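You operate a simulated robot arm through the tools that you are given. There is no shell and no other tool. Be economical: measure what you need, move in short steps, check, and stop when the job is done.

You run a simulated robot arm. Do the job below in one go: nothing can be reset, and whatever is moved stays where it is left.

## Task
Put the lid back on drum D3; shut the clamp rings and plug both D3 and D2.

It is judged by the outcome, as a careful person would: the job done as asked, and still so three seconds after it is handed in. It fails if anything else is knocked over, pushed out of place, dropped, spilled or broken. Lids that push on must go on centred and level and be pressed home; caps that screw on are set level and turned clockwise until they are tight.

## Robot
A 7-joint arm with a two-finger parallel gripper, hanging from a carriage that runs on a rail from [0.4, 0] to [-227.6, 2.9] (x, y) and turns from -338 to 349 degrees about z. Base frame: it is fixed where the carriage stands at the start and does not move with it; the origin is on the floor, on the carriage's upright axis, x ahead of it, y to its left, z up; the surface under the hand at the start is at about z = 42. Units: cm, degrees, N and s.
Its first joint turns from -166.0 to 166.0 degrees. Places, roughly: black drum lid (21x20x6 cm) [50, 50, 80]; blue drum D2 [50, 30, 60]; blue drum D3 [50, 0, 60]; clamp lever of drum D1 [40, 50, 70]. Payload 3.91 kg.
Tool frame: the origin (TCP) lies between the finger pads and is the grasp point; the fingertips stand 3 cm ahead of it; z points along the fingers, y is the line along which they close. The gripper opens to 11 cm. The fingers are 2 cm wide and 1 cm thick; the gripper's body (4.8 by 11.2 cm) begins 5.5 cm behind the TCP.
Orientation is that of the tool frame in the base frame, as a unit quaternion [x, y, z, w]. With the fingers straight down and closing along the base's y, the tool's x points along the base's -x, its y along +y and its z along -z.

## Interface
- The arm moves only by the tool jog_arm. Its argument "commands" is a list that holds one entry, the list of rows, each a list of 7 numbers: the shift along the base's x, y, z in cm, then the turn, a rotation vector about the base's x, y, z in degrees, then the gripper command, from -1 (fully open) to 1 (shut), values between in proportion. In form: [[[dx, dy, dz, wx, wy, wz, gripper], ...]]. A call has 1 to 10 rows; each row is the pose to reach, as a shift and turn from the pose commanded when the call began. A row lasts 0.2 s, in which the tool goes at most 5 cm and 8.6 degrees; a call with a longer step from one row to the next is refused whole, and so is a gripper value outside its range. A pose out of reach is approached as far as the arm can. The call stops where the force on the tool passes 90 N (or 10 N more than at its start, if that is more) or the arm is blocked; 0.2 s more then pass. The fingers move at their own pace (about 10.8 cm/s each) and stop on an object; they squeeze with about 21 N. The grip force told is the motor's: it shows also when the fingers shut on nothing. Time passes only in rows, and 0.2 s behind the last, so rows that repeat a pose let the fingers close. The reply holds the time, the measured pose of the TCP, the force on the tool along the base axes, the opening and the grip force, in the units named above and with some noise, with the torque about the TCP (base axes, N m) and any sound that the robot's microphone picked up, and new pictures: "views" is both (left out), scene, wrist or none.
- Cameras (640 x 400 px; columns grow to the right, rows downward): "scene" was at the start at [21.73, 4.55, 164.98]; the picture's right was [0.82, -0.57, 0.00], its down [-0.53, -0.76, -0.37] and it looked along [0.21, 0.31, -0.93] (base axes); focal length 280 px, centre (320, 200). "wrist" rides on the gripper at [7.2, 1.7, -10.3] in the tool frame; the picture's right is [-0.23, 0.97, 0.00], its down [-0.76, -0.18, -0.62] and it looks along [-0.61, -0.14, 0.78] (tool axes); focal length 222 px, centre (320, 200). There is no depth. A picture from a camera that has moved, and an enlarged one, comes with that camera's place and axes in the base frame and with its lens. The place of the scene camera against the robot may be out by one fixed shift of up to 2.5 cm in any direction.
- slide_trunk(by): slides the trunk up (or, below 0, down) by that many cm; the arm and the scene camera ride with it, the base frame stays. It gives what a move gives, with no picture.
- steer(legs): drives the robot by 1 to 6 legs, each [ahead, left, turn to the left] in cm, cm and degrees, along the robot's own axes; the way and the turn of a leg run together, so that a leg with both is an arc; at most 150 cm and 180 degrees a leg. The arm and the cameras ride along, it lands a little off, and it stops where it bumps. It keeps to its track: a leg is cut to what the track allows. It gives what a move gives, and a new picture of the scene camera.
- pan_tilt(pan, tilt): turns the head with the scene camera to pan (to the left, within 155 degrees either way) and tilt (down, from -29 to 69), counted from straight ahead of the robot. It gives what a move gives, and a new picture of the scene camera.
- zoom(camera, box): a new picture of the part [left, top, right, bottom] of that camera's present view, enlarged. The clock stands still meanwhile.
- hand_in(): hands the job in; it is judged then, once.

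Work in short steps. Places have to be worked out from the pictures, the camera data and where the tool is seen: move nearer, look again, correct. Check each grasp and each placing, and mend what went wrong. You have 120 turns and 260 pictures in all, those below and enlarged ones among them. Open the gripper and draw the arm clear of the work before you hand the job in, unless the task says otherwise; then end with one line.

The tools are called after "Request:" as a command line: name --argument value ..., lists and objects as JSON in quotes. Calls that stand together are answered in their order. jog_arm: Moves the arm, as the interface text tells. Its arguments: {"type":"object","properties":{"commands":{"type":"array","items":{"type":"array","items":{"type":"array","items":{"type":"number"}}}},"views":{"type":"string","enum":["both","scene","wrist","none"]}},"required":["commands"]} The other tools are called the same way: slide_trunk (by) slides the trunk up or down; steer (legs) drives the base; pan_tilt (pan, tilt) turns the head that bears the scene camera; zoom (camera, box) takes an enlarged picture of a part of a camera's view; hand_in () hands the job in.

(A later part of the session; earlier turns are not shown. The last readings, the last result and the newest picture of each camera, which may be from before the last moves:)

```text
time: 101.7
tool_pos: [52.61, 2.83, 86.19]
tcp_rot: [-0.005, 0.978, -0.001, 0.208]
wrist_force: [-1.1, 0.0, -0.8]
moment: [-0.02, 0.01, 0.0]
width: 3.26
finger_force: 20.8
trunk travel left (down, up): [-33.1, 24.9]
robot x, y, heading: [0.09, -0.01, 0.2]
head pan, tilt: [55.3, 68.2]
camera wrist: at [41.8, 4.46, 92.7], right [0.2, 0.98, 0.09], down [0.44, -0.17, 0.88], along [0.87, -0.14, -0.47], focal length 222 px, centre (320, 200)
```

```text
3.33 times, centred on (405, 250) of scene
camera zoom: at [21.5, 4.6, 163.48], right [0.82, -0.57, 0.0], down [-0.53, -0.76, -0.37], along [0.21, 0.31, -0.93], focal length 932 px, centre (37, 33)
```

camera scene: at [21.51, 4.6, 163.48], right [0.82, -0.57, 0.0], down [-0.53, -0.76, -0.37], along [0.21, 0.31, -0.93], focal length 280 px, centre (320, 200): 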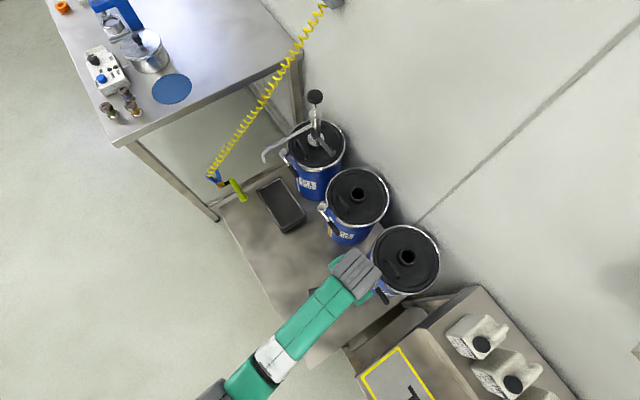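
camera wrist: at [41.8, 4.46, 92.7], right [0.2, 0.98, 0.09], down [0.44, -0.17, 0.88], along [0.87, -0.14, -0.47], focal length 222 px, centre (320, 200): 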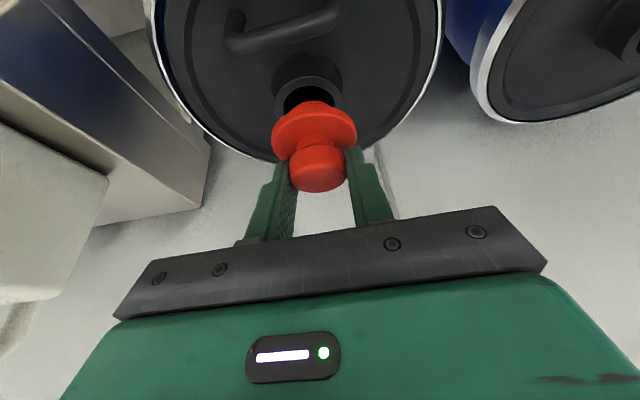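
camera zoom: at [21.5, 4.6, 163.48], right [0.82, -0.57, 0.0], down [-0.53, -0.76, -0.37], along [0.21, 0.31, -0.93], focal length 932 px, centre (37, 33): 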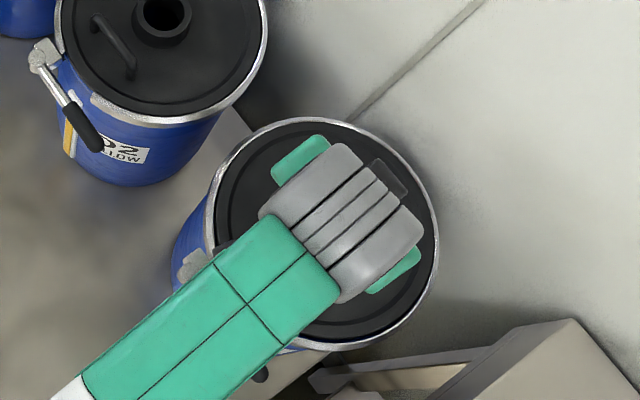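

This view shows both hole and plug. The collar looks level but the plug still leans ~10°; I add 10° more tilt and look again.

Request:
jog_arm --commands '[[[0, 0, 0, 0, -5, 0, 1], [0, 0, 0, 0, -10, 0, 1], [0, 0, 0, 0, -10, 0, 1]]]' --views "none"

Request:
zoom --camera "wrist" --box '[200, 40, 440, 210]'

```text
time: 102.5
tool_pos: [52.61, 2.79, 86.21]
tcp_rot: [-0.004, 0.956, -0.001, 0.293]
wrist_force: [-1.0, 0.8, 0.6]
moment: [-0.03, 0.04, -0.04]
width: 3.26
finger_force: 21.5
trunk travel left (down, up): [-33.1, 24.9]
robot x, y, heading: [-0.41, 0.13, 0.3]
head pan, tilt: [55.3, 68.2]
```

```text
2.35 times, centred on (320, 125) of wrist
camera zoom: at [40.87, 4.43, 90.77], right [0.18, 0.98, 0.12], down [0.28, -0.17, 0.94], along [0.94, -0.14, -0.31], focal length 523 px, centre (320, 376)
```

zoom: 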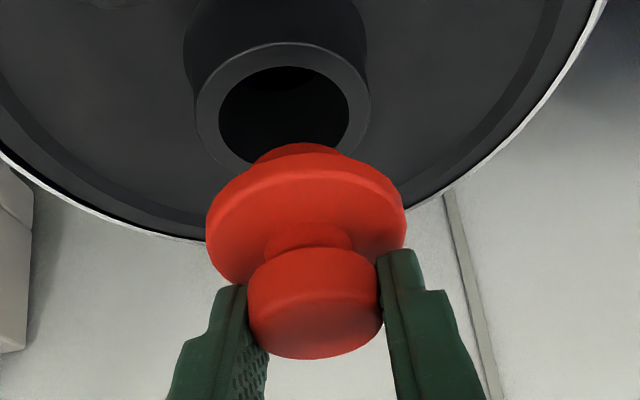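

By apparent sizes the plug axis is now vertical at about (52.4, 2.85) and the hole at (53.9, 2.45). I move (+1.5, -0.4, -1) and look.

Request:
jog_arm --commands '[[[0.7, -0.2, 0, 0, 0, 0, 1], [1.5, -0.4, 0, 0, 0, 0, 1], [1.5, -0.4, -1, 0, 0, 0, 1], [1.5, -0.4, -1, 0, 0, 0, 1]]]' --views "none"

Request:
zoom --camera "wrist" --box '[200, 40, 440, 210]'

```text
time: 103.5
tool_pos: [54.14, 2.31, 85.08]
tcp_rot: [-0.004, 0.957, -0.001, 0.292]
wrist_force: [0.6, -0.1, -0.7]
moment: [-0.01, -0.02, 0.0]
width: 3.27
finger_force: 21.3
trunk travel left (down, up): [-33.1, 24.9]
robot x, y, heading: [-0.01, 0.04, -0.1]
head pan, tilt: [55.3, 68.2]
```

```text
2.35 times, centred on (320, 125) of wrist
camera zoom: at [42.38, 3.97, 89.64], right [0.18, 0.98, 0.12], down [0.29, -0.17, 0.94], along [0.94, -0.14, -0.31], focal length 523 px, centre (320, 376)
```

zoom: 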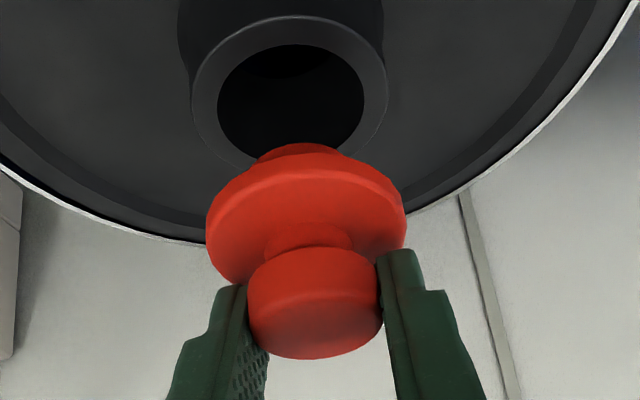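

Plug axis and hole now nearly coincide ((53.7, 2.4) vs (53.55, 2.44)). I lower gently 2.5 cm while watching force.

Request:
jog_arm --commands '[[[-0.1, 0.05, -0.6, 0, 0, 0, 1], [-0.1, 0.05, -1.2, 0, 0, 0, 1], [-0.1, 0.05, -1.8, 0, 0, 0, 1], [-0.1, 0.05, -2.2, 0, 0, 0, 1]]]' --views "none"

Request:
zoom --camera "wrist" --box '[200, 40, 440, 210]'

```text
time: 104.5
tool_pos: [53.98, 2.39, 83.15]
tcp_rot: [-0.004, 0.955, -0.001, 0.295]
wrist_force: [-20.0, -0.9, 40.1]
moment: [0.22, 0.5, 0.04]
width: 3.28
finger_force: 21.3
trunk travel left (down, up): [-33.1, 24.9]
robot x, y, heading: [-0.85, 0.21, 0.3]
head pan, tilt: [55.3, 68.2]
```

```text
2.35 times, centred on (320, 125) of wrist
camera zoom: at [42.32, 4.03, 87.71], right [0.18, 0.98, 0.12], down [0.28, -0.17, 0.94], along [0.94, -0.14, -0.3], focal length 523 px, centre (320, 376)
```

zoom: 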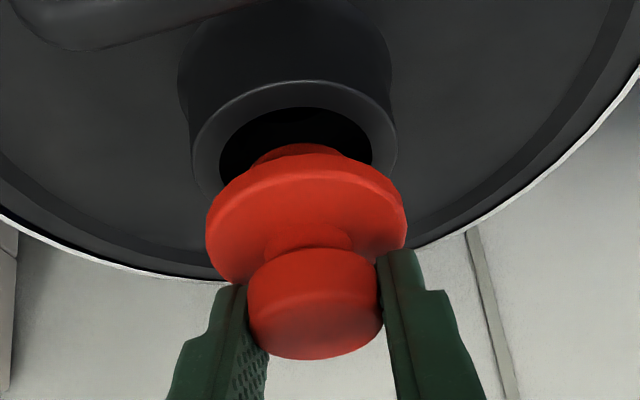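

Contact on the front (+x) rim now. From the stem's and hole's near edges, the plug is about 0.9 cm too far in +x. I lift, shift -0.9, lower.

Request:
jog_arm --commands '[[[0, 0, 1, 0, 0, 0, 1], [-0.5, 0, 1.2, 0, 0, 0, 1], [-0.9, 0, 1.2, 0, 0, 0, 1], [-0.9, 0, 0.6, 0, 0, 0, 1], [-0.9, 0, 0.1, 0, 0, 0, 1], [-0.9, 0, -0.3, 0, 0, 0, 1]]]' --views "none"

Request:
zoom --camera "wrist" --box '[200, 40, 440, 210]'

```text
time: 105.9
tool_pos: [53.11, 2.27, 82.72]
tcp_rot: [-0.005, 0.956, 0.0, 0.293]
wrist_force: [-0.1, 0.3, -0.7]
moment: [-0.01, -0.02, 0.04]
width: 3.26
finger_force: 21.1
trunk travel left (down, up): [-33.1, 24.9]
robot x, y, heading: [-0.26, 0.07, 0.2]
head pan, tilt: [55.3, 68.2]
```

```text
2.35 times, centred on (320, 125) of wrist
camera zoom: at [41.45, 3.98, 87.2], right [0.18, 0.98, 0.12], down [0.28, -0.17, 0.94], along [0.94, -0.14, -0.31], focal length 523 px, centre (320, 376)
```

zoom: 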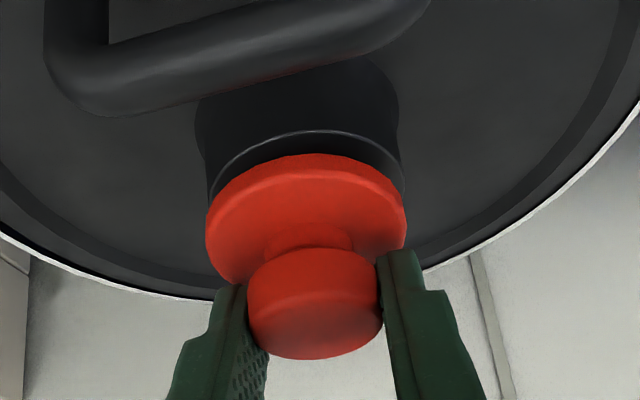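

No force now although lower than before: the stem has entered the hole. I continue lowering.

Request:
jog_arm --commands '[[[0, 0, -0.4, 0, 0, 0, 1], [0, 0, -0.8, 0, 0, 0, 1], [0, 0, -1.2, 0, 0, 0, 1], [0, 0, -1.5, 0, 0, 0, 1]]]' --views "none"

Request:
zoom --camera "wrist" --box '[200, 40, 440, 210]'

```text
time: 106.9
tool_pos: [53.38, 2.48, 81.67]
tcp_rot: [-0.004, 0.955, -0.002, 0.296]
wrist_force: [-24.1, -3.2, 63.5]
moment: [0.34, 0.21, 0.08]
width: 3.3
finger_force: 21.1
trunk travel left (down, up): [-33.1, 24.9]
robot x, y, heading: [-0.32, 0.31, 0.1]
head pan, tilt: [55.3, 68.2]
```

```text
2.35 times, centred on (320, 125) of wrist
camera zoom: at [41.66, 3.94, 86.1], right [0.18, 0.98, 0.12], down [0.28, -0.17, 0.95], along [0.94, -0.14, -0.3], focal length 523 px, centre (320, 376)
```

zoom: 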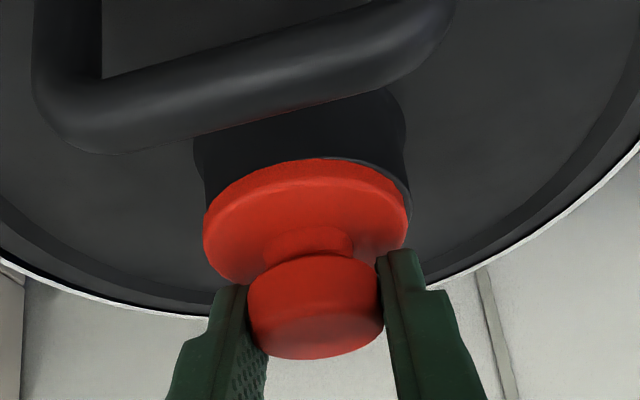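

The flange has come down on the collar. I release and retreat along the tool axis, then upright the tool above for a look.

Request:
jog_arm --commands '[[[0, 0, 0.2, 0, 0, 0, 0.1], [0, 0, 0.2, 0, 0, 0, 0.1], [0, 0, 0.2, 0, 0, 0, 0.1], [-1, 0, 2.5, 0, 0, 0, 0.1], [-2.5, 0, 5, 0, 4, 0, 0.1], [-2.5, 0, 7, 0, 12, 0, 0.1], [-2.5, 0, 8, 0, 20, 0, 0.1], [-2.5, 0, 9, 0, 28, 0, 0.1], [-2.5, 0, 9, 0, 34.4, 0, 1], [-2.5, 0, 9, 0, 34.4, 0, 1]]]' --views "wrist"

Request:
zoom --camera "wrist" --box '[220, 60, 420, 210]'

```text
time: 109.1
tool_pos: [50.54, 2.42, 90.26]
tcp_rot: [-0.004, 1.0, -0.001, -0.005]
wrist_force: [0.3, 0.4, 0.5]
moment: [-0.01, -0.02, -0.02]
width: 0.0
finger_force: 20.7
trunk travel left (down, up): [-33.1, 24.9]
robot x, y, heading: [-0.42, -0.19, -0.0]
head pan, tilt: [55.3, 68.2]
camera wrist: at [43.53, 4.03, 100.64], right [0.22, 0.98, 0.0], down [0.77, -0.17, 0.62], along [0.6, -0.14, -0.79], focal length 222 px, centre (320, 200)
```

wrist: 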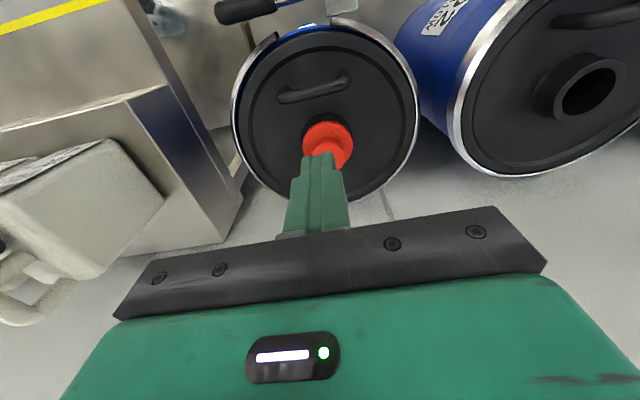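

```text
2.67 times, centred on (320, 135) of wrist
camera zoom: at [43.53, 4.03, 100.64], right [0.22, 0.98, 0.0], down [0.77, -0.17, 0.62], along [0.6, -0.14, -0.79], focal length 592 px, centre (320, 373)
```

zoom: 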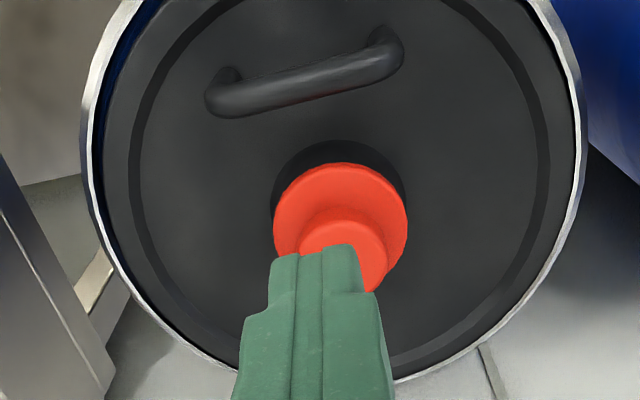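

The plug sits in the hole. I move above the knob with closed fingers and check alignment at close range.

Request:
jog_arm --commands '[[[1.5, 0.1, -1, 0, 0, 0, 1], [2.9, 0.1, -3, 0, 0, 0, 1], [2.9, 0.1, -5, 0, 0, 0, 1], [2.9, 0.1, -5, 0, 0, 0, 1]]]' --views "wrist"

Request:
zoom --camera "wrist" --box '[240, 80, 400, 200]'

```text
time: 110.1
tool_pos: [53.58, 2.62, 85.33]
tcp_rot: [-0.005, 1.0, 0.0, -0.005]
wrist_force: [-0.9, 0.6, 0.0]
moment: [-0.02, 0.0, -0.01]
width: 0.0
finger_force: 21.4
trunk travel left (down, up): [-33.1, 24.9]
robot x, y, heading: [-0.32, -0.29, 0.1]
head pan, tilt: [55.3, 68.2]
camera wrist: at [46.5, 4.23, 95.64], right [0.22, 0.98, 0.0], down [0.77, -0.17, 0.62], along [0.6, -0.14, -0.79], focal length 222 px, centre (320, 200)
```

wrist: 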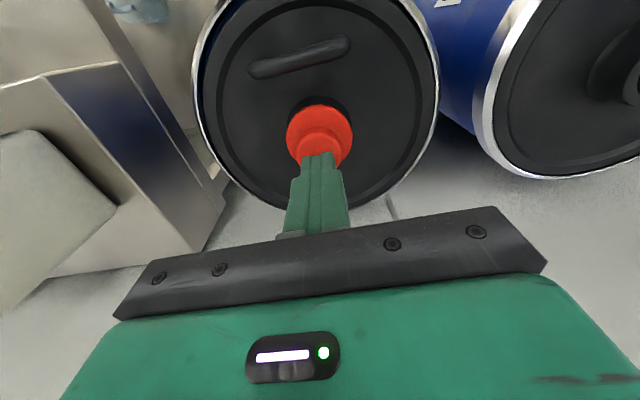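

```text
3.33 times, centred on (320, 140) of wrist
camera zoom: at [46.5, 4.23, 95.64], right [0.22, 0.98, 0.0], down [0.77, -0.17, 0.62], along [0.6, -0.14, -0.79], focal length 740 px, centre (320, 400)
```

zoom: 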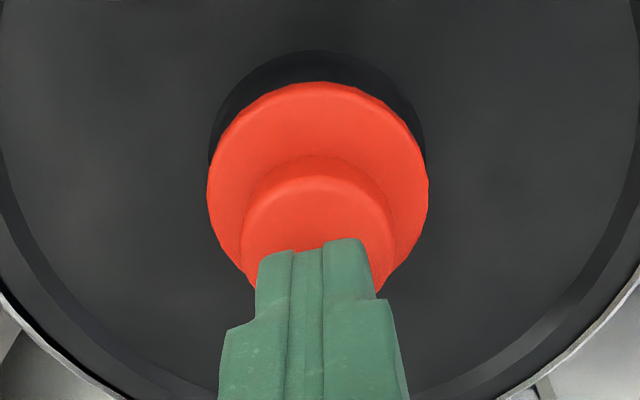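

Aligned with the knob (53.5, 2.5). I press straight down until the force limit.

Request:
jog_arm --commands '[[[0, -0.1, -0.6, 0, 0, 0, 1], [0, -0.1, -1.0, 0, 0, 0, 1], [0, -0.1, -1.4, 0, 0, 0, 1], [0, -0.1, -1.8, 0, 0, 0, 1], [0, -0.1, -2.2, 0, 0, 0, 1], [0, -0.1, -2.6, 0, 0, 0, 1], [0, -0.1, -3.0, 0, 0, 0, 1]]]' --views "wrist"

Request:
zoom --camera "wrist" --box '[240, 80, 400, 200]'

```text
time: 111.0
tool_pos: [53.72, 2.45, 84.23]
tcp_rot: [-0.004, 1.0, -0.001, -0.003]
wrist_force: [-25.4, -1.3, 45.2]
moment: [0.0, 0.76, 0.07]
width: 0.0
finger_force: 20.9
trunk travel left (down, up): [-33.1, 24.9]
robot x, y, heading: [-0.17, -0.27, -0.2]
head pan, tilt: [55.3, 68.2]
stopped in row 4: the force on the tool passed its limit at 106 N (the readings are from after the stop); the commanded pose is now the measured one
camera wrist: at [46.47, 4.06, 94.64], right [0.22, 0.98, 0.0], down [0.77, -0.17, 0.62], along [0.6, -0.14, -0.79], focal length 222 px, centre (320, 200)
```

wrist: 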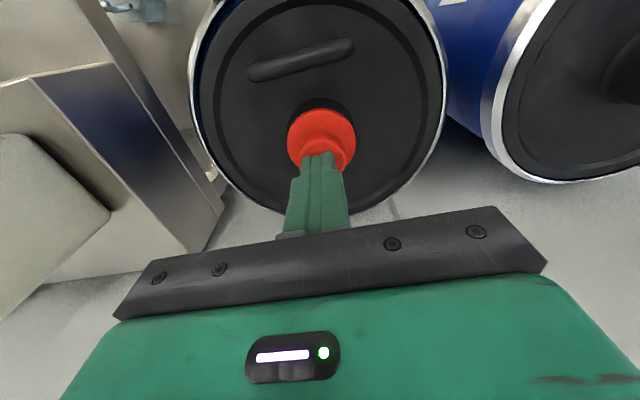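

```text
3.33 times, centred on (320, 140) of wrist
camera zoom: at [46.47, 4.06, 94.64], right [0.22, 0.98, 0.0], down [0.77, -0.17, 0.62], along [0.6, -0.14, -0.79], focal length 740 px, centre (320, 400)
```

zoom: 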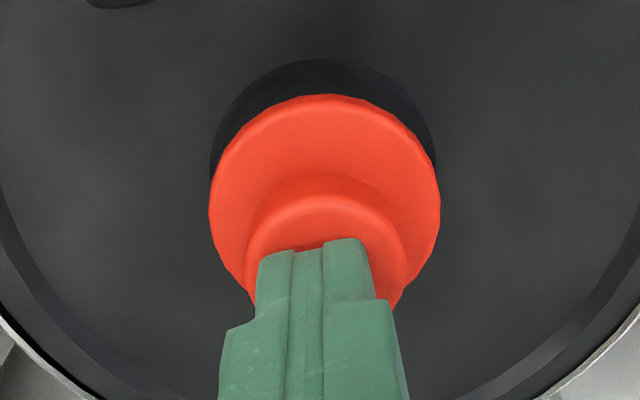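

Pressed to 106 N. I back off and take an oblique look to see whether any gap remains under the flange.

Request:
jog_arm --commands '[[[0, 0, 3, 0, 0, 0, 1], [-2, 0, 4, 0, -8, 0, 1], [-4, 0, 4, 0, -16, 0, 1], [-6, 1, 4, 0, -24, 0, 1], [-8, 2, 3, 0, -32, 0, 1], [-9, 3, 2, 0, -40, 0, 1], [-9, 4, 2, 0, -42, 0, 1], [-9, 4, 2, 0, -42, 0, 1]]]' --views "wrist"

Request:
zoom --camera "wrist" --box '[200, 60, 360, 180]'

```text
time: 112.8
tool_pos: [44.75, 6.45, 86.12]
tcp_rot: [-0.004, 0.934, -0.002, 0.356]
wrist_force: [-0.3, -0.8, 0.3]
moment: [-0.03, -0.01, -0.01]
width: 0.02
finger_force: 21.4
trunk travel left (down, up): [-33.1, 24.9]
robot x, y, heading: [-0.26, -0.12, 0.1]
head pan, tilt: [55.3, 68.2]
camera wrist: at [32.54, 8.14, 88.92], right [0.16, 0.98, 0.15], down [0.15, -0.17, 0.97], along [0.97, -0.14, -0.18], focal length 222 px, centre (320, 200)
```

wrist: 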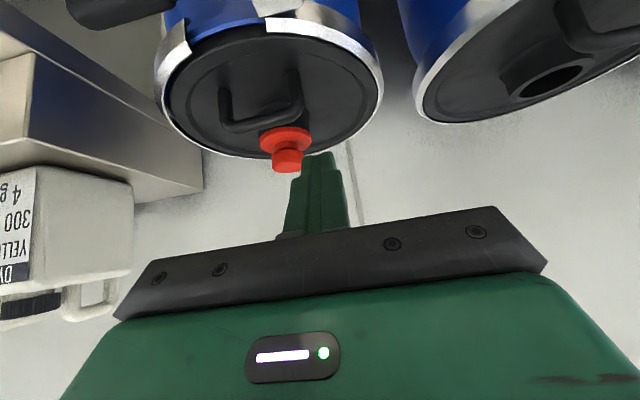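

```text
3.33 times, centred on (280, 120) of wrist
camera zoom: at [32.54, 8.14, 88.92], right [0.16, 0.98, 0.15], down [0.15, -0.17, 0.97], along [0.97, -0.14, -0.18], focal length 740 px, centre (453, 467)
```

zoom: 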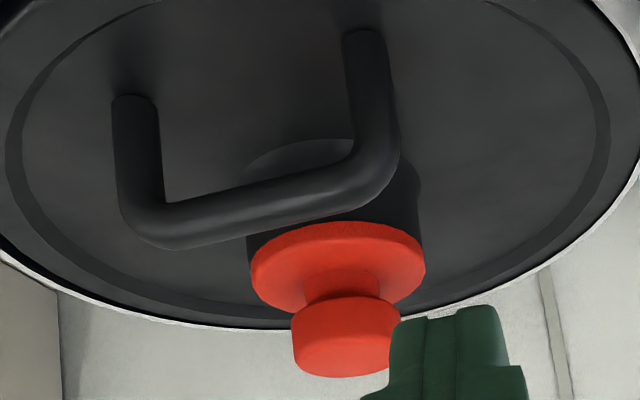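

D3's plug is fully seated and level. Now the second plug, which I'll pick with the tool already tilted so that it goes in visibly and without pitching. I drive back and lower the trunk.

Request:
steer --legs '[[-20, 0, 0]]'

Request:
slide_trunk --by -24

Request:
jog_arm --commands '[[[-3, -0.5, 0, 0, 2, 0, -0.3], [-7, -1, 0, 0, 4, 0, -0.3], [-11, -2, 0, 0, 6, 0, -0.3], [-14, -2.5, -1, 0, 8, 0, -0.3], [-15, -2.5, -3, 0, 8, 0, -0.3], [-15, -2.5, -3, 0, 8, 0, -0.3]]]' --views "wrist"

Request:
zoom --camera "wrist" --box '[200, 40, 440, 210]'

```text
time: 114.4
tool_pos: [25.0, 6.73, 86.1]
tcp_rot: [-0.004, 0.935, -0.002, 0.356]
wrist_force: [-0.1, -0.7, 0.1]
moment: [-0.01, 0.0, -0.01]
width: 0.0
finger_force: 21.3
trunk travel left (down, up): [-33.1, 24.9]
robot x, y, heading: [-19.77, 0.62, -0.0]
head pan, tilt: [55.3, 68.2]
camera scene: at [1.71, 4.84, 163.48], right [0.82, -0.57, 0.0], down [-0.53, -0.76, -0.37], along [0.21, 0.31, -0.93], focal length 280 px, centre (320, 200)
```

scene: 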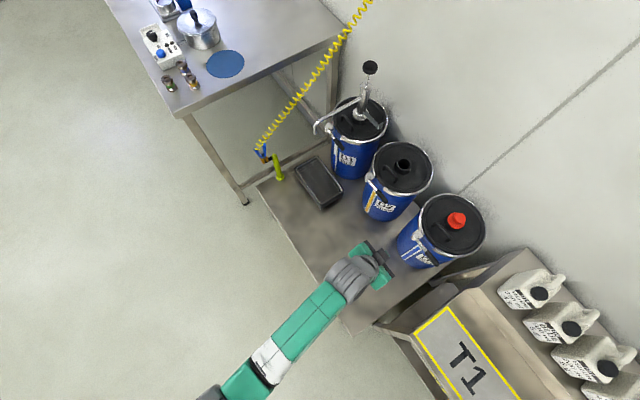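

```text
time: 116.9
tool_pos: [25.15, 6.73, 62.11]
tcp_rot: [-0.005, 0.935, -0.002, 0.356]
wrist_force: [0.5, -0.4, 0.1]
moment: [0.0, -0.01, 0.01]
width: 0.0
finger_force: 20.9
trunk travel left (down, up): [-9.1, 48.9]
robot x, y, heading: [-20.24, 0.33, -0.0]
head pan, tilt: [55.3, 68.2]
```

```text
time: 118.3
tool_pos: [9.82, 4.18, 59.02]
tcp_rot: [-0.003, 0.957, -0.002, 0.289]
wrist_force: [0.5, 1.2, -0.1]
moment: [-0.02, -0.03, 0.01]
width: 7.15
finger_force: 0.2
trunk travel left (down, up): [-9.1, 48.9]
robot x, y, heading: [-20.65, 0.34, 0.1]
head pan, tilt: [55.3, 68.2]
camera wrist: at [-1.76, 5.77, 63.65], right [0.18, 0.98, 0.12], down [0.29, -0.17, 0.94], along [0.94, -0.14, -0.31], focal length 222 px, centre (320, 200)
```

wrist: 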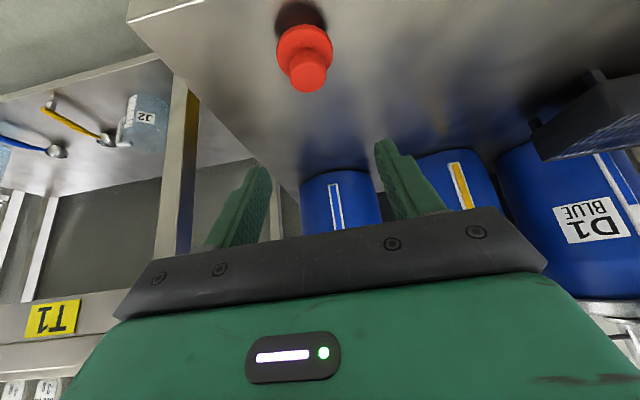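

```text
2.35 times, centred on (320, 125) of wrist
camera zoom: at [-1.76, 5.77, 63.65], right [0.18, 0.98, 0.12], down [0.29, -0.17, 0.94], along [0.94, -0.14, -0.31], focal length 523 px, centre (320, 376)
```

zoom: 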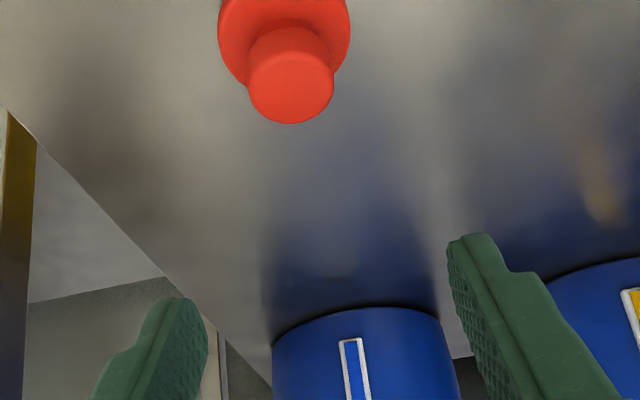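

Knob at (14.15, 3.67). I descend partway, tilted, and check.

Request:
jog_arm --commands '[[[1, -0.3, -3, 0, 0, 0, -0.3], [2, -0.5, -6, 0, 0, 0, -0.3], [3, -0.5, -8.3, 0, 0, 0, -0.3], [3, -0.5, -8.3, 0, 0, 0, -0.3]]]' --views "none"

Request:
zoom --camera "wrist" --box '[200, 40, 440, 210]'

```text
time: 119.3
tool_pos: [12.99, 3.63, 50.76]
tcp_rot: [-0.005, 0.957, -0.001, 0.29]
wrist_force: [-0.5, -1.0, -0.2]
moment: [-0.03, -0.03, -0.02]
width: 7.14
finger_force: 0.0
trunk travel left (down, up): [-9.1, 48.9]
robot x, y, heading: [-19.89, 0.38, 0.2]
head pan, tilt: [55.3, 68.2]
```

```text
2.35 times, centred on (320, 125) of wrist
camera zoom: at [1.36, 5.32, 55.31], right [0.18, 0.98, 0.12], down [0.29, -0.17, 0.94], along [0.94, -0.14, -0.31], focal length 523 px, centre (320, 376)
```

zoom: 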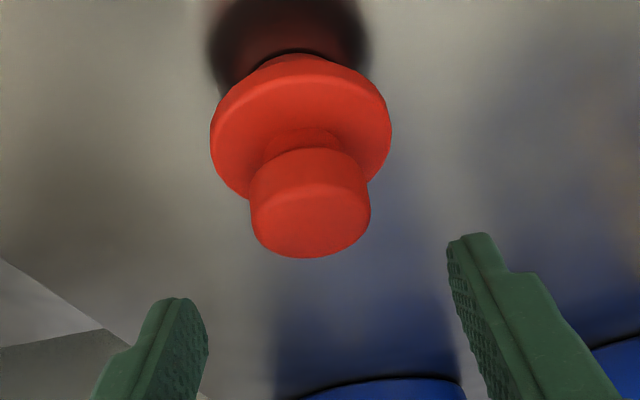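

Good view. I lower 3.1 cm, grip, and lift slowly.

Request:
jog_arm --commands '[[[-0.1, 0.05, -1.5, 0, 0, 0, -0.3], [-0.1, 0.05, -3.1, 0, 0, 0, -0.3], [-0.1, 0.05, -3.1, 0, 0, 0, -0.3], [-0.1, 0.05, -3.1, 0, 0, 0, 1], [-0.1, 0.05, -3.1, 0, 0, 0, 1], [-0.1, 0.05, -3.1, 0, 0, 0, 1], [-0.1, 0.05, -2.8, 0, 0, 0, 1], [-0.1, 0.05, -2.3, 0, 0, 0, 1], [-0.1, 0.05, -1.5, 0, 0, 0, 1]]]' --views "none"

Request:
zoom --camera "wrist" --box '[200, 40, 440, 210]'

```text
time: 121.3
tool_pos: [12.89, 3.8, 49.42]
tcp_rot: [-0.004, 0.957, -0.002, 0.29]
wrist_force: [-0.1, 0.1, -0.5]
moment: [-0.01, -0.01, 0.02]
width: 3.25
finger_force: 21.2
trunk travel left (down, up): [-9.1, 48.9]
robot x, y, heading: [-19.4, 0.29, 0.1]
head pan, tilt: [55.3, 68.2]
```

```text
2.35 times, centred on (320, 125) of wrist
camera zoom: at [1.21, 5.37, 53.86], right [0.18, 0.98, 0.12], down [0.29, -0.17, 0.94], along [0.94, -0.14, -0.31], focal length 523 px, centre (320, 376)
```

zoom: 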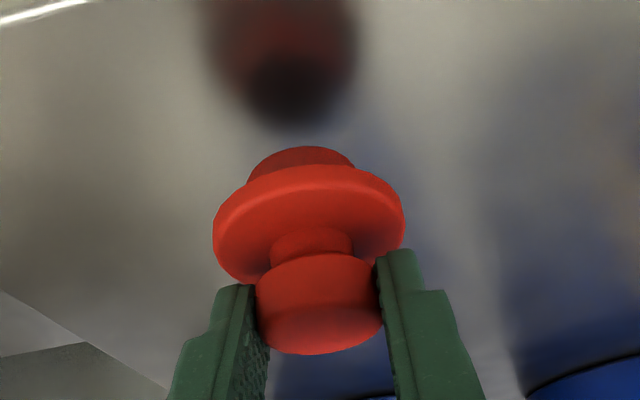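

Gripped upright at 3.25 cm. I raise the trunk, lift, and drive forward towards D2.

Request:
slide_trunk --by 26

Request:
jog_arm --commands '[[[0, 1, 1.5, 0, 0, 0, 1], [0, 2.5, 4, 0, 0, 0, 1], [0, 4.5, 6.5, 0, 0, 0, 1], [0, 7, 9, 0, 0, 0, 1], [0, 10, 11, 0, 0, 0, 1], [0, 13, 13, 0, 0, 0, 1], [0, 16, 14.5, 0, 0, 0, 1], [0, 18, 14.5, 0, 0, 0, 1]]]' --views "none"

Request:
steer --legs '[[20, 0, 0]]'

Request:
jog_arm --commands '[[[1.5, 0.5, 0, 0, 0, 0, 1], [4, 1.5, 0, 0, 0, 0, 1], [7, 2.7, 0, 0, 0, 0, 1], [10, 3.9, 0, 0, 0, 0, 1], [13, 5, 0, 0, 0, 0, 1], [15, 6, 0, 0, 0, 0, 1], [16, 6, 0, 0, 0, 0, 1]]]' --views "wrist"

```text
time: 124.0
tool_pos: [13.01, 3.87, 75.33]
tcp_rot: [-0.004, 0.957, -0.001, 0.29]
wrist_force: [-0.1, 1.2, -1.0]
moment: [-0.01, 0.01, 0.01]
width: 3.23
finger_force: 21.1
trunk travel left (down, up): [-35.1, 22.9]
robot x, y, heading: [-20.31, 0.77, 0.4]
head pan, tilt: [55.3, 68.2]
```

```text
time: 125.8
tool_pos: [13.02, 21.7, 89.75]
tcp_rot: [-0.004, 0.957, -0.001, 0.29]
wrist_force: [0.2, 0.5, 0.3]
moment: [0.0, -0.01, 0.0]
width: 3.25
finger_force: 20.4
trunk travel left (down, up): [-35.1, 22.9]
robot x, y, heading: [-20.03, 0.52, 0.0]
head pan, tilt: [55.3, 68.2]
```

```text
time: 127.4
tool_pos: [32.99, 21.51, 89.85]
tcp_rot: [-0.005, 0.957, 0.0, 0.29]
wrist_force: [-0.2, -0.1, -0.6]
moment: [-0.02, 0.0, -0.02]
width: 3.24
finger_force: 20.9
trunk travel left (down, up): [-35.1, 22.9]
robot x, y, heading: [-0.29, 0.17, 0.2]
head pan, tilt: [55.3, 68.2]
camera scene: at [21.7, 4.64, 165.48], right [0.82, -0.57, 0.0], down [-0.53, -0.77, -0.37], along [0.21, 0.31, -0.93], focal length 280 px, centre (320, 200)
```

scene: 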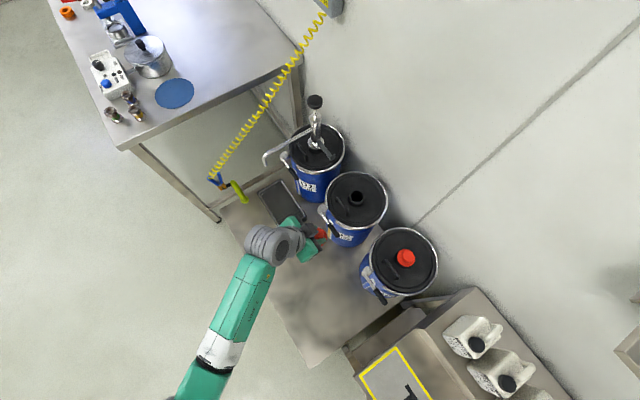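

```text
time: 129.0
tool_pos: [48.91, 27.56, 89.77]
tcp_rot: [-0.005, 0.957, 0.0, 0.29]
wrist_force: [-0.2, -0.3, -1.0]
moment: [-0.03, -0.03, 0.01]
width: 3.23
finger_force: 21.3
trunk travel left (down, up): [-35.1, 22.9]
robot x, y, heading: [-0.24, 0.15, 0.5]
head pan, tilt: [55.3, 68.2]
camera wrist: at [37.26, 29.17, 94.45], right [0.18, 0.98, 0.12], down [0.29, -0.17, 0.94], along [0.94, -0.13, -0.31], focal length 222 px, centre (320, 200)
```

wrist: 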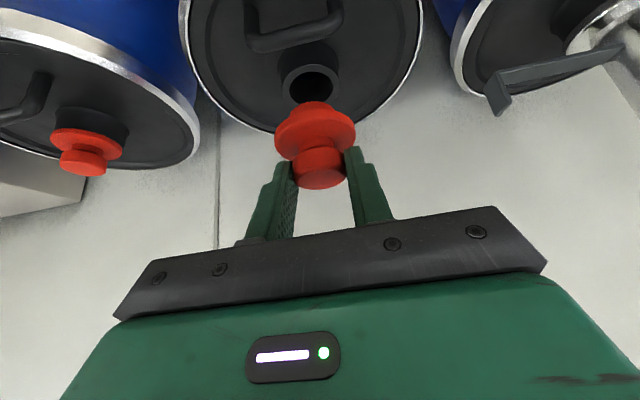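

The plug is aimed at D2's hole. I move nearer (+2.5, 0, -3) and measure.

Request:
jog_arm --commands '[[[1, 0, -1, 0, 0, 0, 1], [2, 0, -2, 0, 0, 0, 1], [2.5, 0, -3, 0, 0, 0, 1], [2.5, 0, -3, 0, 0, 0, 1]]]' --views "none"

Request:
zoom --camera "wrist" --box '[200, 40, 440, 210]'

```text
time: 130.0
tool_pos: [51.48, 27.62, 86.9]
tcp_rot: [-0.005, 0.957, 0.0, 0.291]
wrist_force: [-0.1, 0.3, -0.6]
moment: [0.0, 0.01, 0.02]
width: 3.26
finger_force: 21.0
trunk travel left (down, up): [-35.1, 22.9]
robot x, y, heading: [0.06, 0.12, -0.0]
head pan, tilt: [55.3, 68.2]
```

```text
2.35 times, centred on (320, 125) of wrist
camera zoom: at [39.83, 29.15, 91.45], right [0.18, 0.98, 0.12], down [0.29, -0.17, 0.94], along [0.94, -0.13, -0.31], focal length 523 px, centre (320, 376)
```

zoom: 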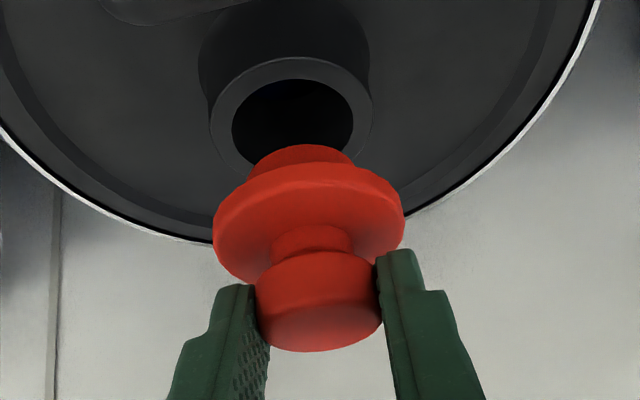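

Hole ≈ (53.95, 27.4), plug stem edge indicates I need (+1.15, -0.3). I move so, lower 2 cm, and look.

Request:
jog_arm --commands '[[[0.6, -0.15, 0, 0, 0, 0, 1], [1.15, -0.3, -0.6, 0, 0, 0, 1], [1.15, -0.3, -1.3, 0, 0, 0, 1], [1.15, -0.3, -2, 0, 0, 0, 1], [1.15, -0.3, -2, 0, 0, 0, 1]]]' --views "none"

Request:
zoom --camera "wrist" --box '[200, 40, 440, 210]'

```text
time: 131.2
tool_pos: [52.74, 27.31, 84.86]
tcp_rot: [-0.005, 0.957, 0.0, 0.29]
wrist_force: [-0.2, 0.4, -0.6]
moment: [0.0, 0.0, 0.01]
width: 3.27
finger_force: 21.0
trunk travel left (down, up): [-35.1, 22.9]
robot x, y, heading: [-0.35, -0.25, 0.1]
head pan, tilt: [55.3, 68.2]
```

```text
2.35 times, centred on (320, 125) of wrist
camera zoom: at [40.99, 28.86, 89.47], right [0.18, 0.98, 0.12], down [0.29, -0.17, 0.94], along [0.94, -0.13, -0.31], focal length 523 px, centre (320, 376)
```

zoom: 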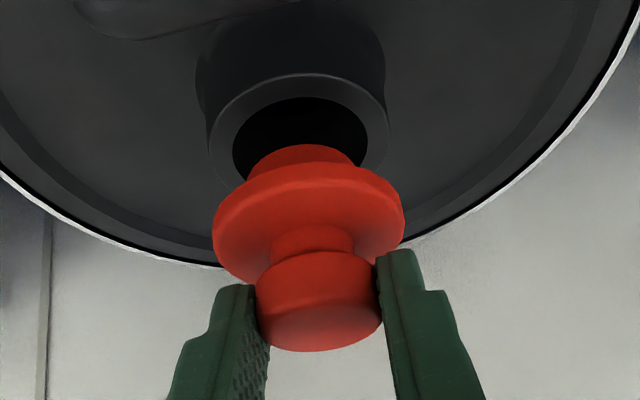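

Very close: I shift -0.15 in x and lower towards entry.

Request:
jog_arm --commands '[[[-0.15, -0.05, -0.5, 0, 0, 0, 1], [-0.15, -0.05, -1.0, 0, 0, 0, 1], [-0.15, -0.05, -1.5, 0, 0, 0, 1], [-0.15, -0.05, -2.0, 0, 0, 0, 1]]]' --views "none"

Request:
zoom --camera "wrist" --box '[200, 40, 440, 210]'

```text
time: 132.2
tool_pos: [52.59, 27.07, 82.82]
tcp_rot: [-0.006, 0.957, -0.002, 0.29]
wrist_force: [0.2, 0.6, -0.6]
moment: [0.03, -0.04, 0.01]
width: 3.25
finger_force: 20.4
trunk travel left (down, up): [-35.1, 22.9]
robot x, y, heading: [0.03, 0.16, 0.2]
head pan, tilt: [55.3, 68.2]
```

```text
2.35 times, centred on (320, 125) of wrist
camera zoom: at [40.82, 28.72, 87.44], right [0.18, 0.98, 0.12], down [0.29, -0.17, 0.94], along [0.94, -0.13, -0.31], focal length 523 px, centre (320, 376)
```

zoom: 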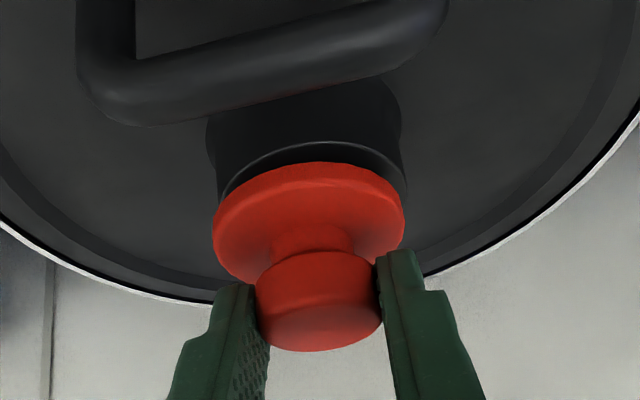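

It has entered without force. I push it on down until the flange bears on the collar.

Request:
jog_arm --commands '[[[0, 0.1, -0.4, 0, 0, 0, 1], [0, 0.1, -0.8, 0, 0, 0, 1], [0, 0.1, -1.2, 0, 0, 0, 1], [0, 0.1, -1.5, 0, 0, 0, 1]]]' --views "none"

Request:
zoom --camera "wrist" --box '[200, 40, 440, 210]'

```text
time: 133.2
tool_pos: [52.85, 27.23, 81.66]
tcp_rot: [-0.005, 0.956, -0.001, 0.293]
wrist_force: [-27.0, -17.0, 69.5]
moment: [-0.24, 0.21, -0.1]
width: 3.31
finger_force: 21.3
trunk travel left (down, up): [-35.1, 22.9]
robot x, y, heading: [-0.26, 0.01, 0.1]
head pan, tilt: [55.3, 68.2]
```

```text
2.35 times, centred on (320, 125) of wrist
camera zoom: at [41.07, 28.85, 86.18], right [0.18, 0.98, 0.12], down [0.28, -0.17, 0.94], along [0.94, -0.13, -0.31], focal length 523 px, centre (320, 376)
```

zoom: 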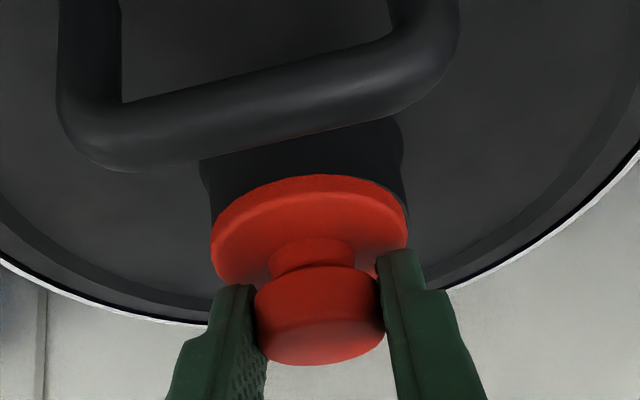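

Seated like D3's. I release, retreat, close the fingers, and come back above the knob (still tilted, for reach) to press it.

Request:
jog_arm --commands '[[[0, 0, 0.3, 0, 0, 0, 0.1], [0, 0, 0.3, 0, 0, 0, 0.1], [0, 0, 0.3, 0, 0, 0, 0.1], [-1.2, 0, 2.5, 0, 0, 0, 0.1], [-2.5, 0, 5, 0, 0, 0, 0.1], [-2.5, 0, 7.5, 0, 0, 0, 1], [-2.5, 0, 7.5, 0, 0, 0, 1], [-1, 0.2, 7, 0, 0, 0, 1], [0.3, 0.2, 5.5, 0, 0, 0, 1], [0.3, 0.2, 5, 0, 0, 0, 1]]]' --views "wrist"

Request:
zoom --camera "wrist" --box '[200, 40, 440, 210]'

```text
time: 135.4
tool_pos: [52.82, 27.49, 86.23]
tcp_rot: [-0.005, 0.957, -0.001, 0.291]
wrist_force: [-0.1, -0.1, -0.1]
moment: [0.0, -0.01, -0.01]
width: 0.0
finger_force: 20.6
trunk travel left (down, up): [-35.1, 22.9]
robot x, y, heading: [-0.1, 0.06, 0.0]
head pan, tilt: [55.3, 68.2]
camera wrist: at [41.09, 29.07, 90.85], right [0.18, 0.98, 0.12], down [0.29, -0.17, 0.94], along [0.94, -0.13, -0.31], focal length 222 px, centre (320, 200)
```

wrist: 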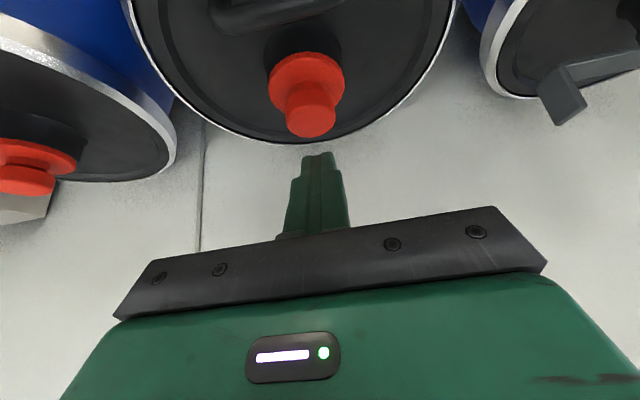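

```text
2.35 times, centred on (320, 125) of wrist
camera zoom: at [41.09, 29.07, 90.85], right [0.18, 0.98, 0.12], down [0.29, -0.17, 0.94], along [0.94, -0.13, -0.31], focal length 523 px, centre (320, 376)
```

zoom: 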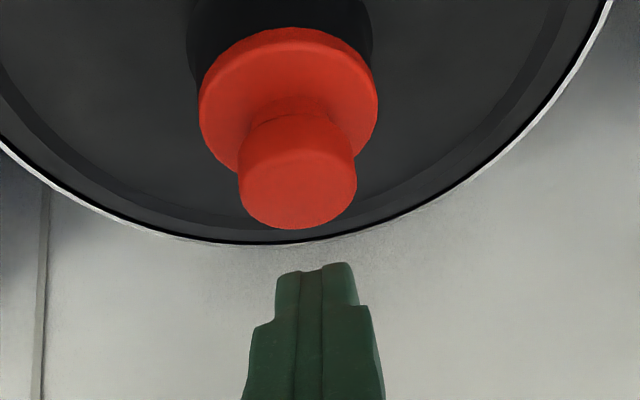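

Knob at (53.3, 27.4). I shift -0.5 in x and press down.

Request:
jog_arm --commands '[[[-0.5, -0.1, -0.6, 0, 0, 0, 1], [-0.5, -0.1, -1.3, 0, 0, 0, 1], [-0.5, -0.1, -1.7, 0, 0, 0, 1], [-0.5, -0.1, -2.1, 0, 0, 0, 1], [-0.5, -0.1, -2.5, 0, 0, 0, 1], [-0.5, -0.1, -2.9, 0, 0, 0, 1], [-0.5, -0.1, -3.2, 0, 0, 0, 1]]]' --views "wrist"

```text
time: 136.7
tool_pos: [52.77, 27.51, 84.18]
tcp_rot: [-0.005, 0.955, 0.001, 0.297]
wrist_force: [-5.7, -2.4, 14.7]
moment: [-0.09, 0.04, -0.1]
width: 0.03
finger_force: 20.6
trunk travel left (down, up): [-35.1, 22.9]
robot x, y, heading: [-0.16, 0.28, 0.2]
head pan, tilt: [55.3, 68.2]
stopped in row 6: the force on the tool passed its limit at 103 N (the readings are from after the stop); the commanded pose is now the measured one
camera wrist: at [41.0, 29.27, 88.73], right [0.18, 0.98, 0.13], down [0.28, -0.17, 0.95], along [0.94, -0.13, -0.3], focal length 222 px, centre (320, 200)
```

wrist: 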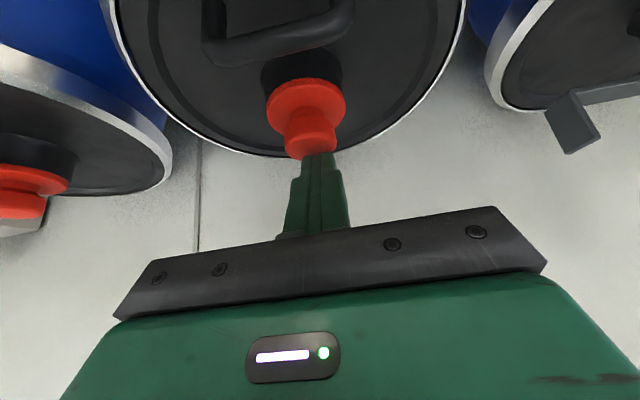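

Pressed to 103 N. I retreat and inspect both drums obliquely.

Request:
jog_arm --commands '[[[0, 0, 3, 0, 0, 0, 1], [-3, -1, 5, 0, 0, 0, 1], [-6, -3, 6, 0, 0, 0, 1], [-9, -6, 6, 0, -2, 0, 1], [-12, -9, 5, 0, -4, 0, 1], [-15, -11, 5, 0, -6, 0, 1], [-15, -11, 5, 0, -6, 0, -1], [-15, -11, 5, 0, -6, 0, -1]]]' --views "both"

Request:
zoom --camera "wrist" --box '[120, 0, 560, 220]'

Request:
zoom --camera "scene" --box '[290, 140, 470, 310]'

```text
time: 138.5
tool_pos: [37.47, 16.64, 89.23]
tcp_rot: [-0.005, 0.938, -0.001, 0.346]
wrist_force: [-0.6, -0.8, -0.5]
moment: [0.01, 0.01, -0.02]
width: 11.01
finger_force: 0.0
trunk travel left (down, up): [-35.1, 22.9]
robot x, y, heading: [-0.04, 0.07, 0.3]
head pan, tilt: [55.3, 68.2]
camera scene: at [21.65, 4.64, 165.49], right [0.82, -0.57, 0.0], down [-0.53, -0.77, -0.37], along [0.21, 0.31, -0.93], focal length 280 px, centre (320, 200)
camera wrist: at [25.34, 18.25, 92.44], right [0.16, 0.98, 0.14], down [0.18, -0.17, 0.97], along [0.97, -0.13, -0.2], focal length 222 px, centre (320, 200)
```

scene: 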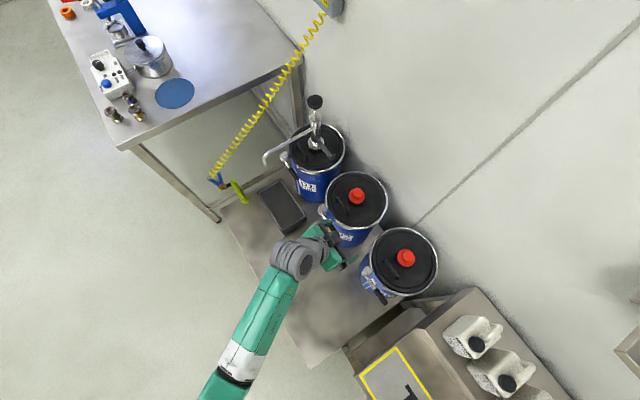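
wrist: 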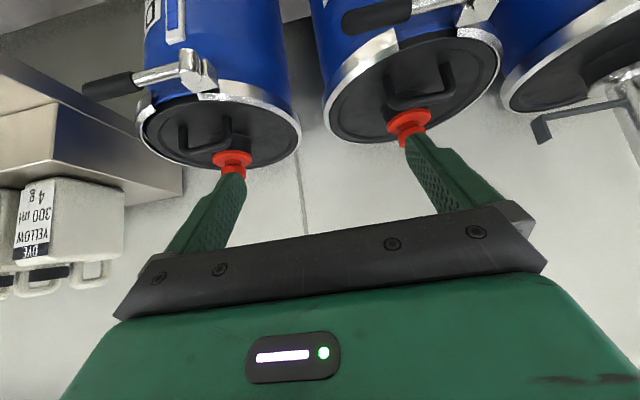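

```text
1.45 times, centred on (340, 110) of wrist
camera zoom: at [25.34, 18.25, 92.44], right [0.16, 0.98, 0.14], down [0.18, -0.17, 0.97], along [0.97, -0.13, -0.2], focal length 323 px, centre (291, 331)
```

zoom: 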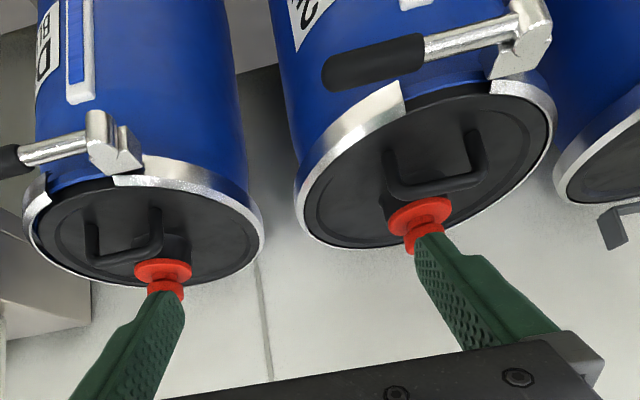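

```text
2.35 times, centred on (380, 225) of scene
camera zoom: at [21.65, 4.64, 165.49], right [0.82, -0.57, 0.0], down [-0.53, -0.77, -0.37], along [0.21, 0.31, -0.93], focal length 658 px, centre (179, 141)
```

zoom: 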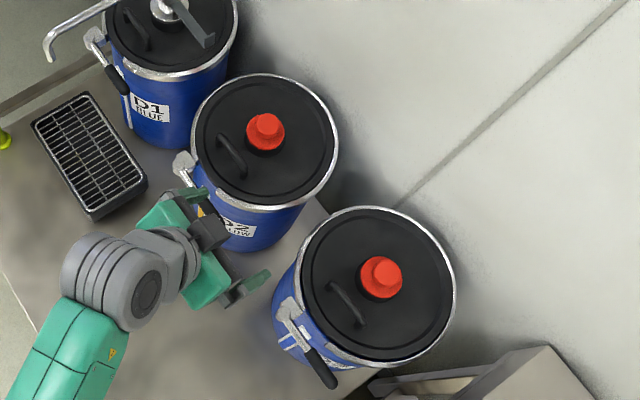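

Everything looks right; I take one closer look at D3's lid/ring seating versus D2's before finishing.

Request:
zoom --camera "scene" --box '[355, 215, 445, 305]'

Request:
zoom --camera "scene" --box '[315, 160, 405, 250]'

Request:
zoom --camera "wrist" --box '[120, 60, 320, 190]'

Request:
zoom --camera "wrist" --box '[310, 20, 510, 150]'

```text
4.44 times, centred on (400, 260) of scene
camera zoom: at [21.65, 4.64, 165.49], right [0.82, -0.57, 0.0], down [-0.53, -0.77, -0.37], along [0.21, 0.31, -0.93], focal length 1242 px, centre (-36, -67)
```

zoom: 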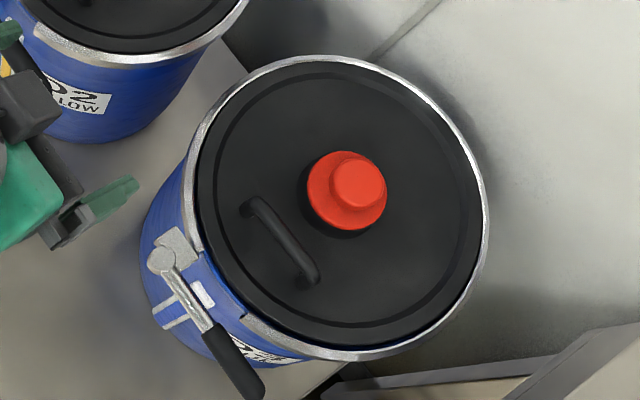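

```text
4.44 times, centred on (360, 205) of scene
camera zoom: at [21.65, 4.64, 165.49], right [0.82, -0.57, 0.0], down [-0.53, -0.77, -0.37], along [0.21, 0.31, -0.93], focal length 1242 px, centre (142, 178)
```

zoom: 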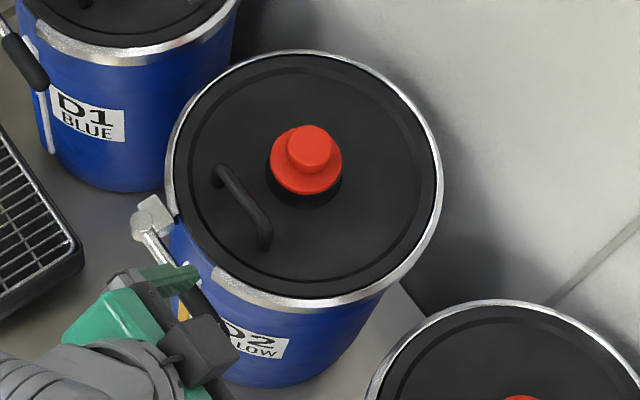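

```text
3.08 times, centred on (220, 125) of wrist
camera zoom: at [25.34, 18.25, 92.44], right [0.16, 0.98, 0.14], down [0.18, -0.17, 0.97], along [0.97, -0.13, -0.2], focal length 684 px, centre (628, 431)
```

zoom: 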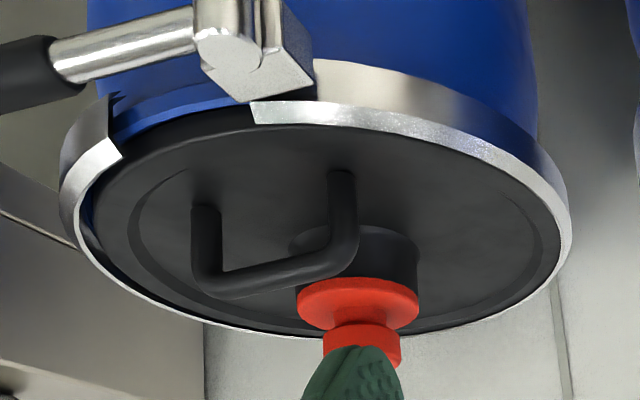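

```text
3.08 times, centred on (410, 85) of wrist
camera zoom: at [25.34, 18.25, 92.44], right [0.16, 0.98, 0.14], down [0.18, -0.17, 0.97], along [0.97, -0.13, -0.2], focal length 684 px, centre (43, 554)
```

zoom: 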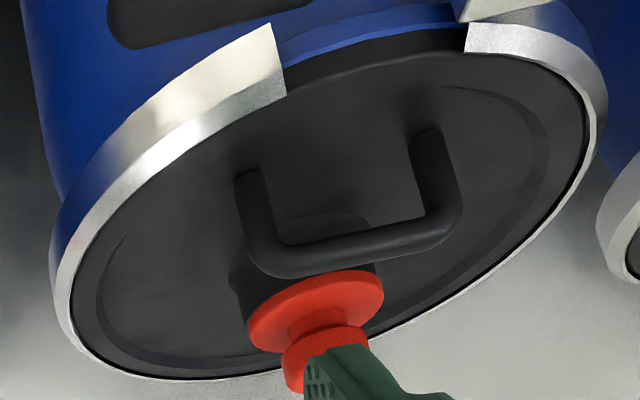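

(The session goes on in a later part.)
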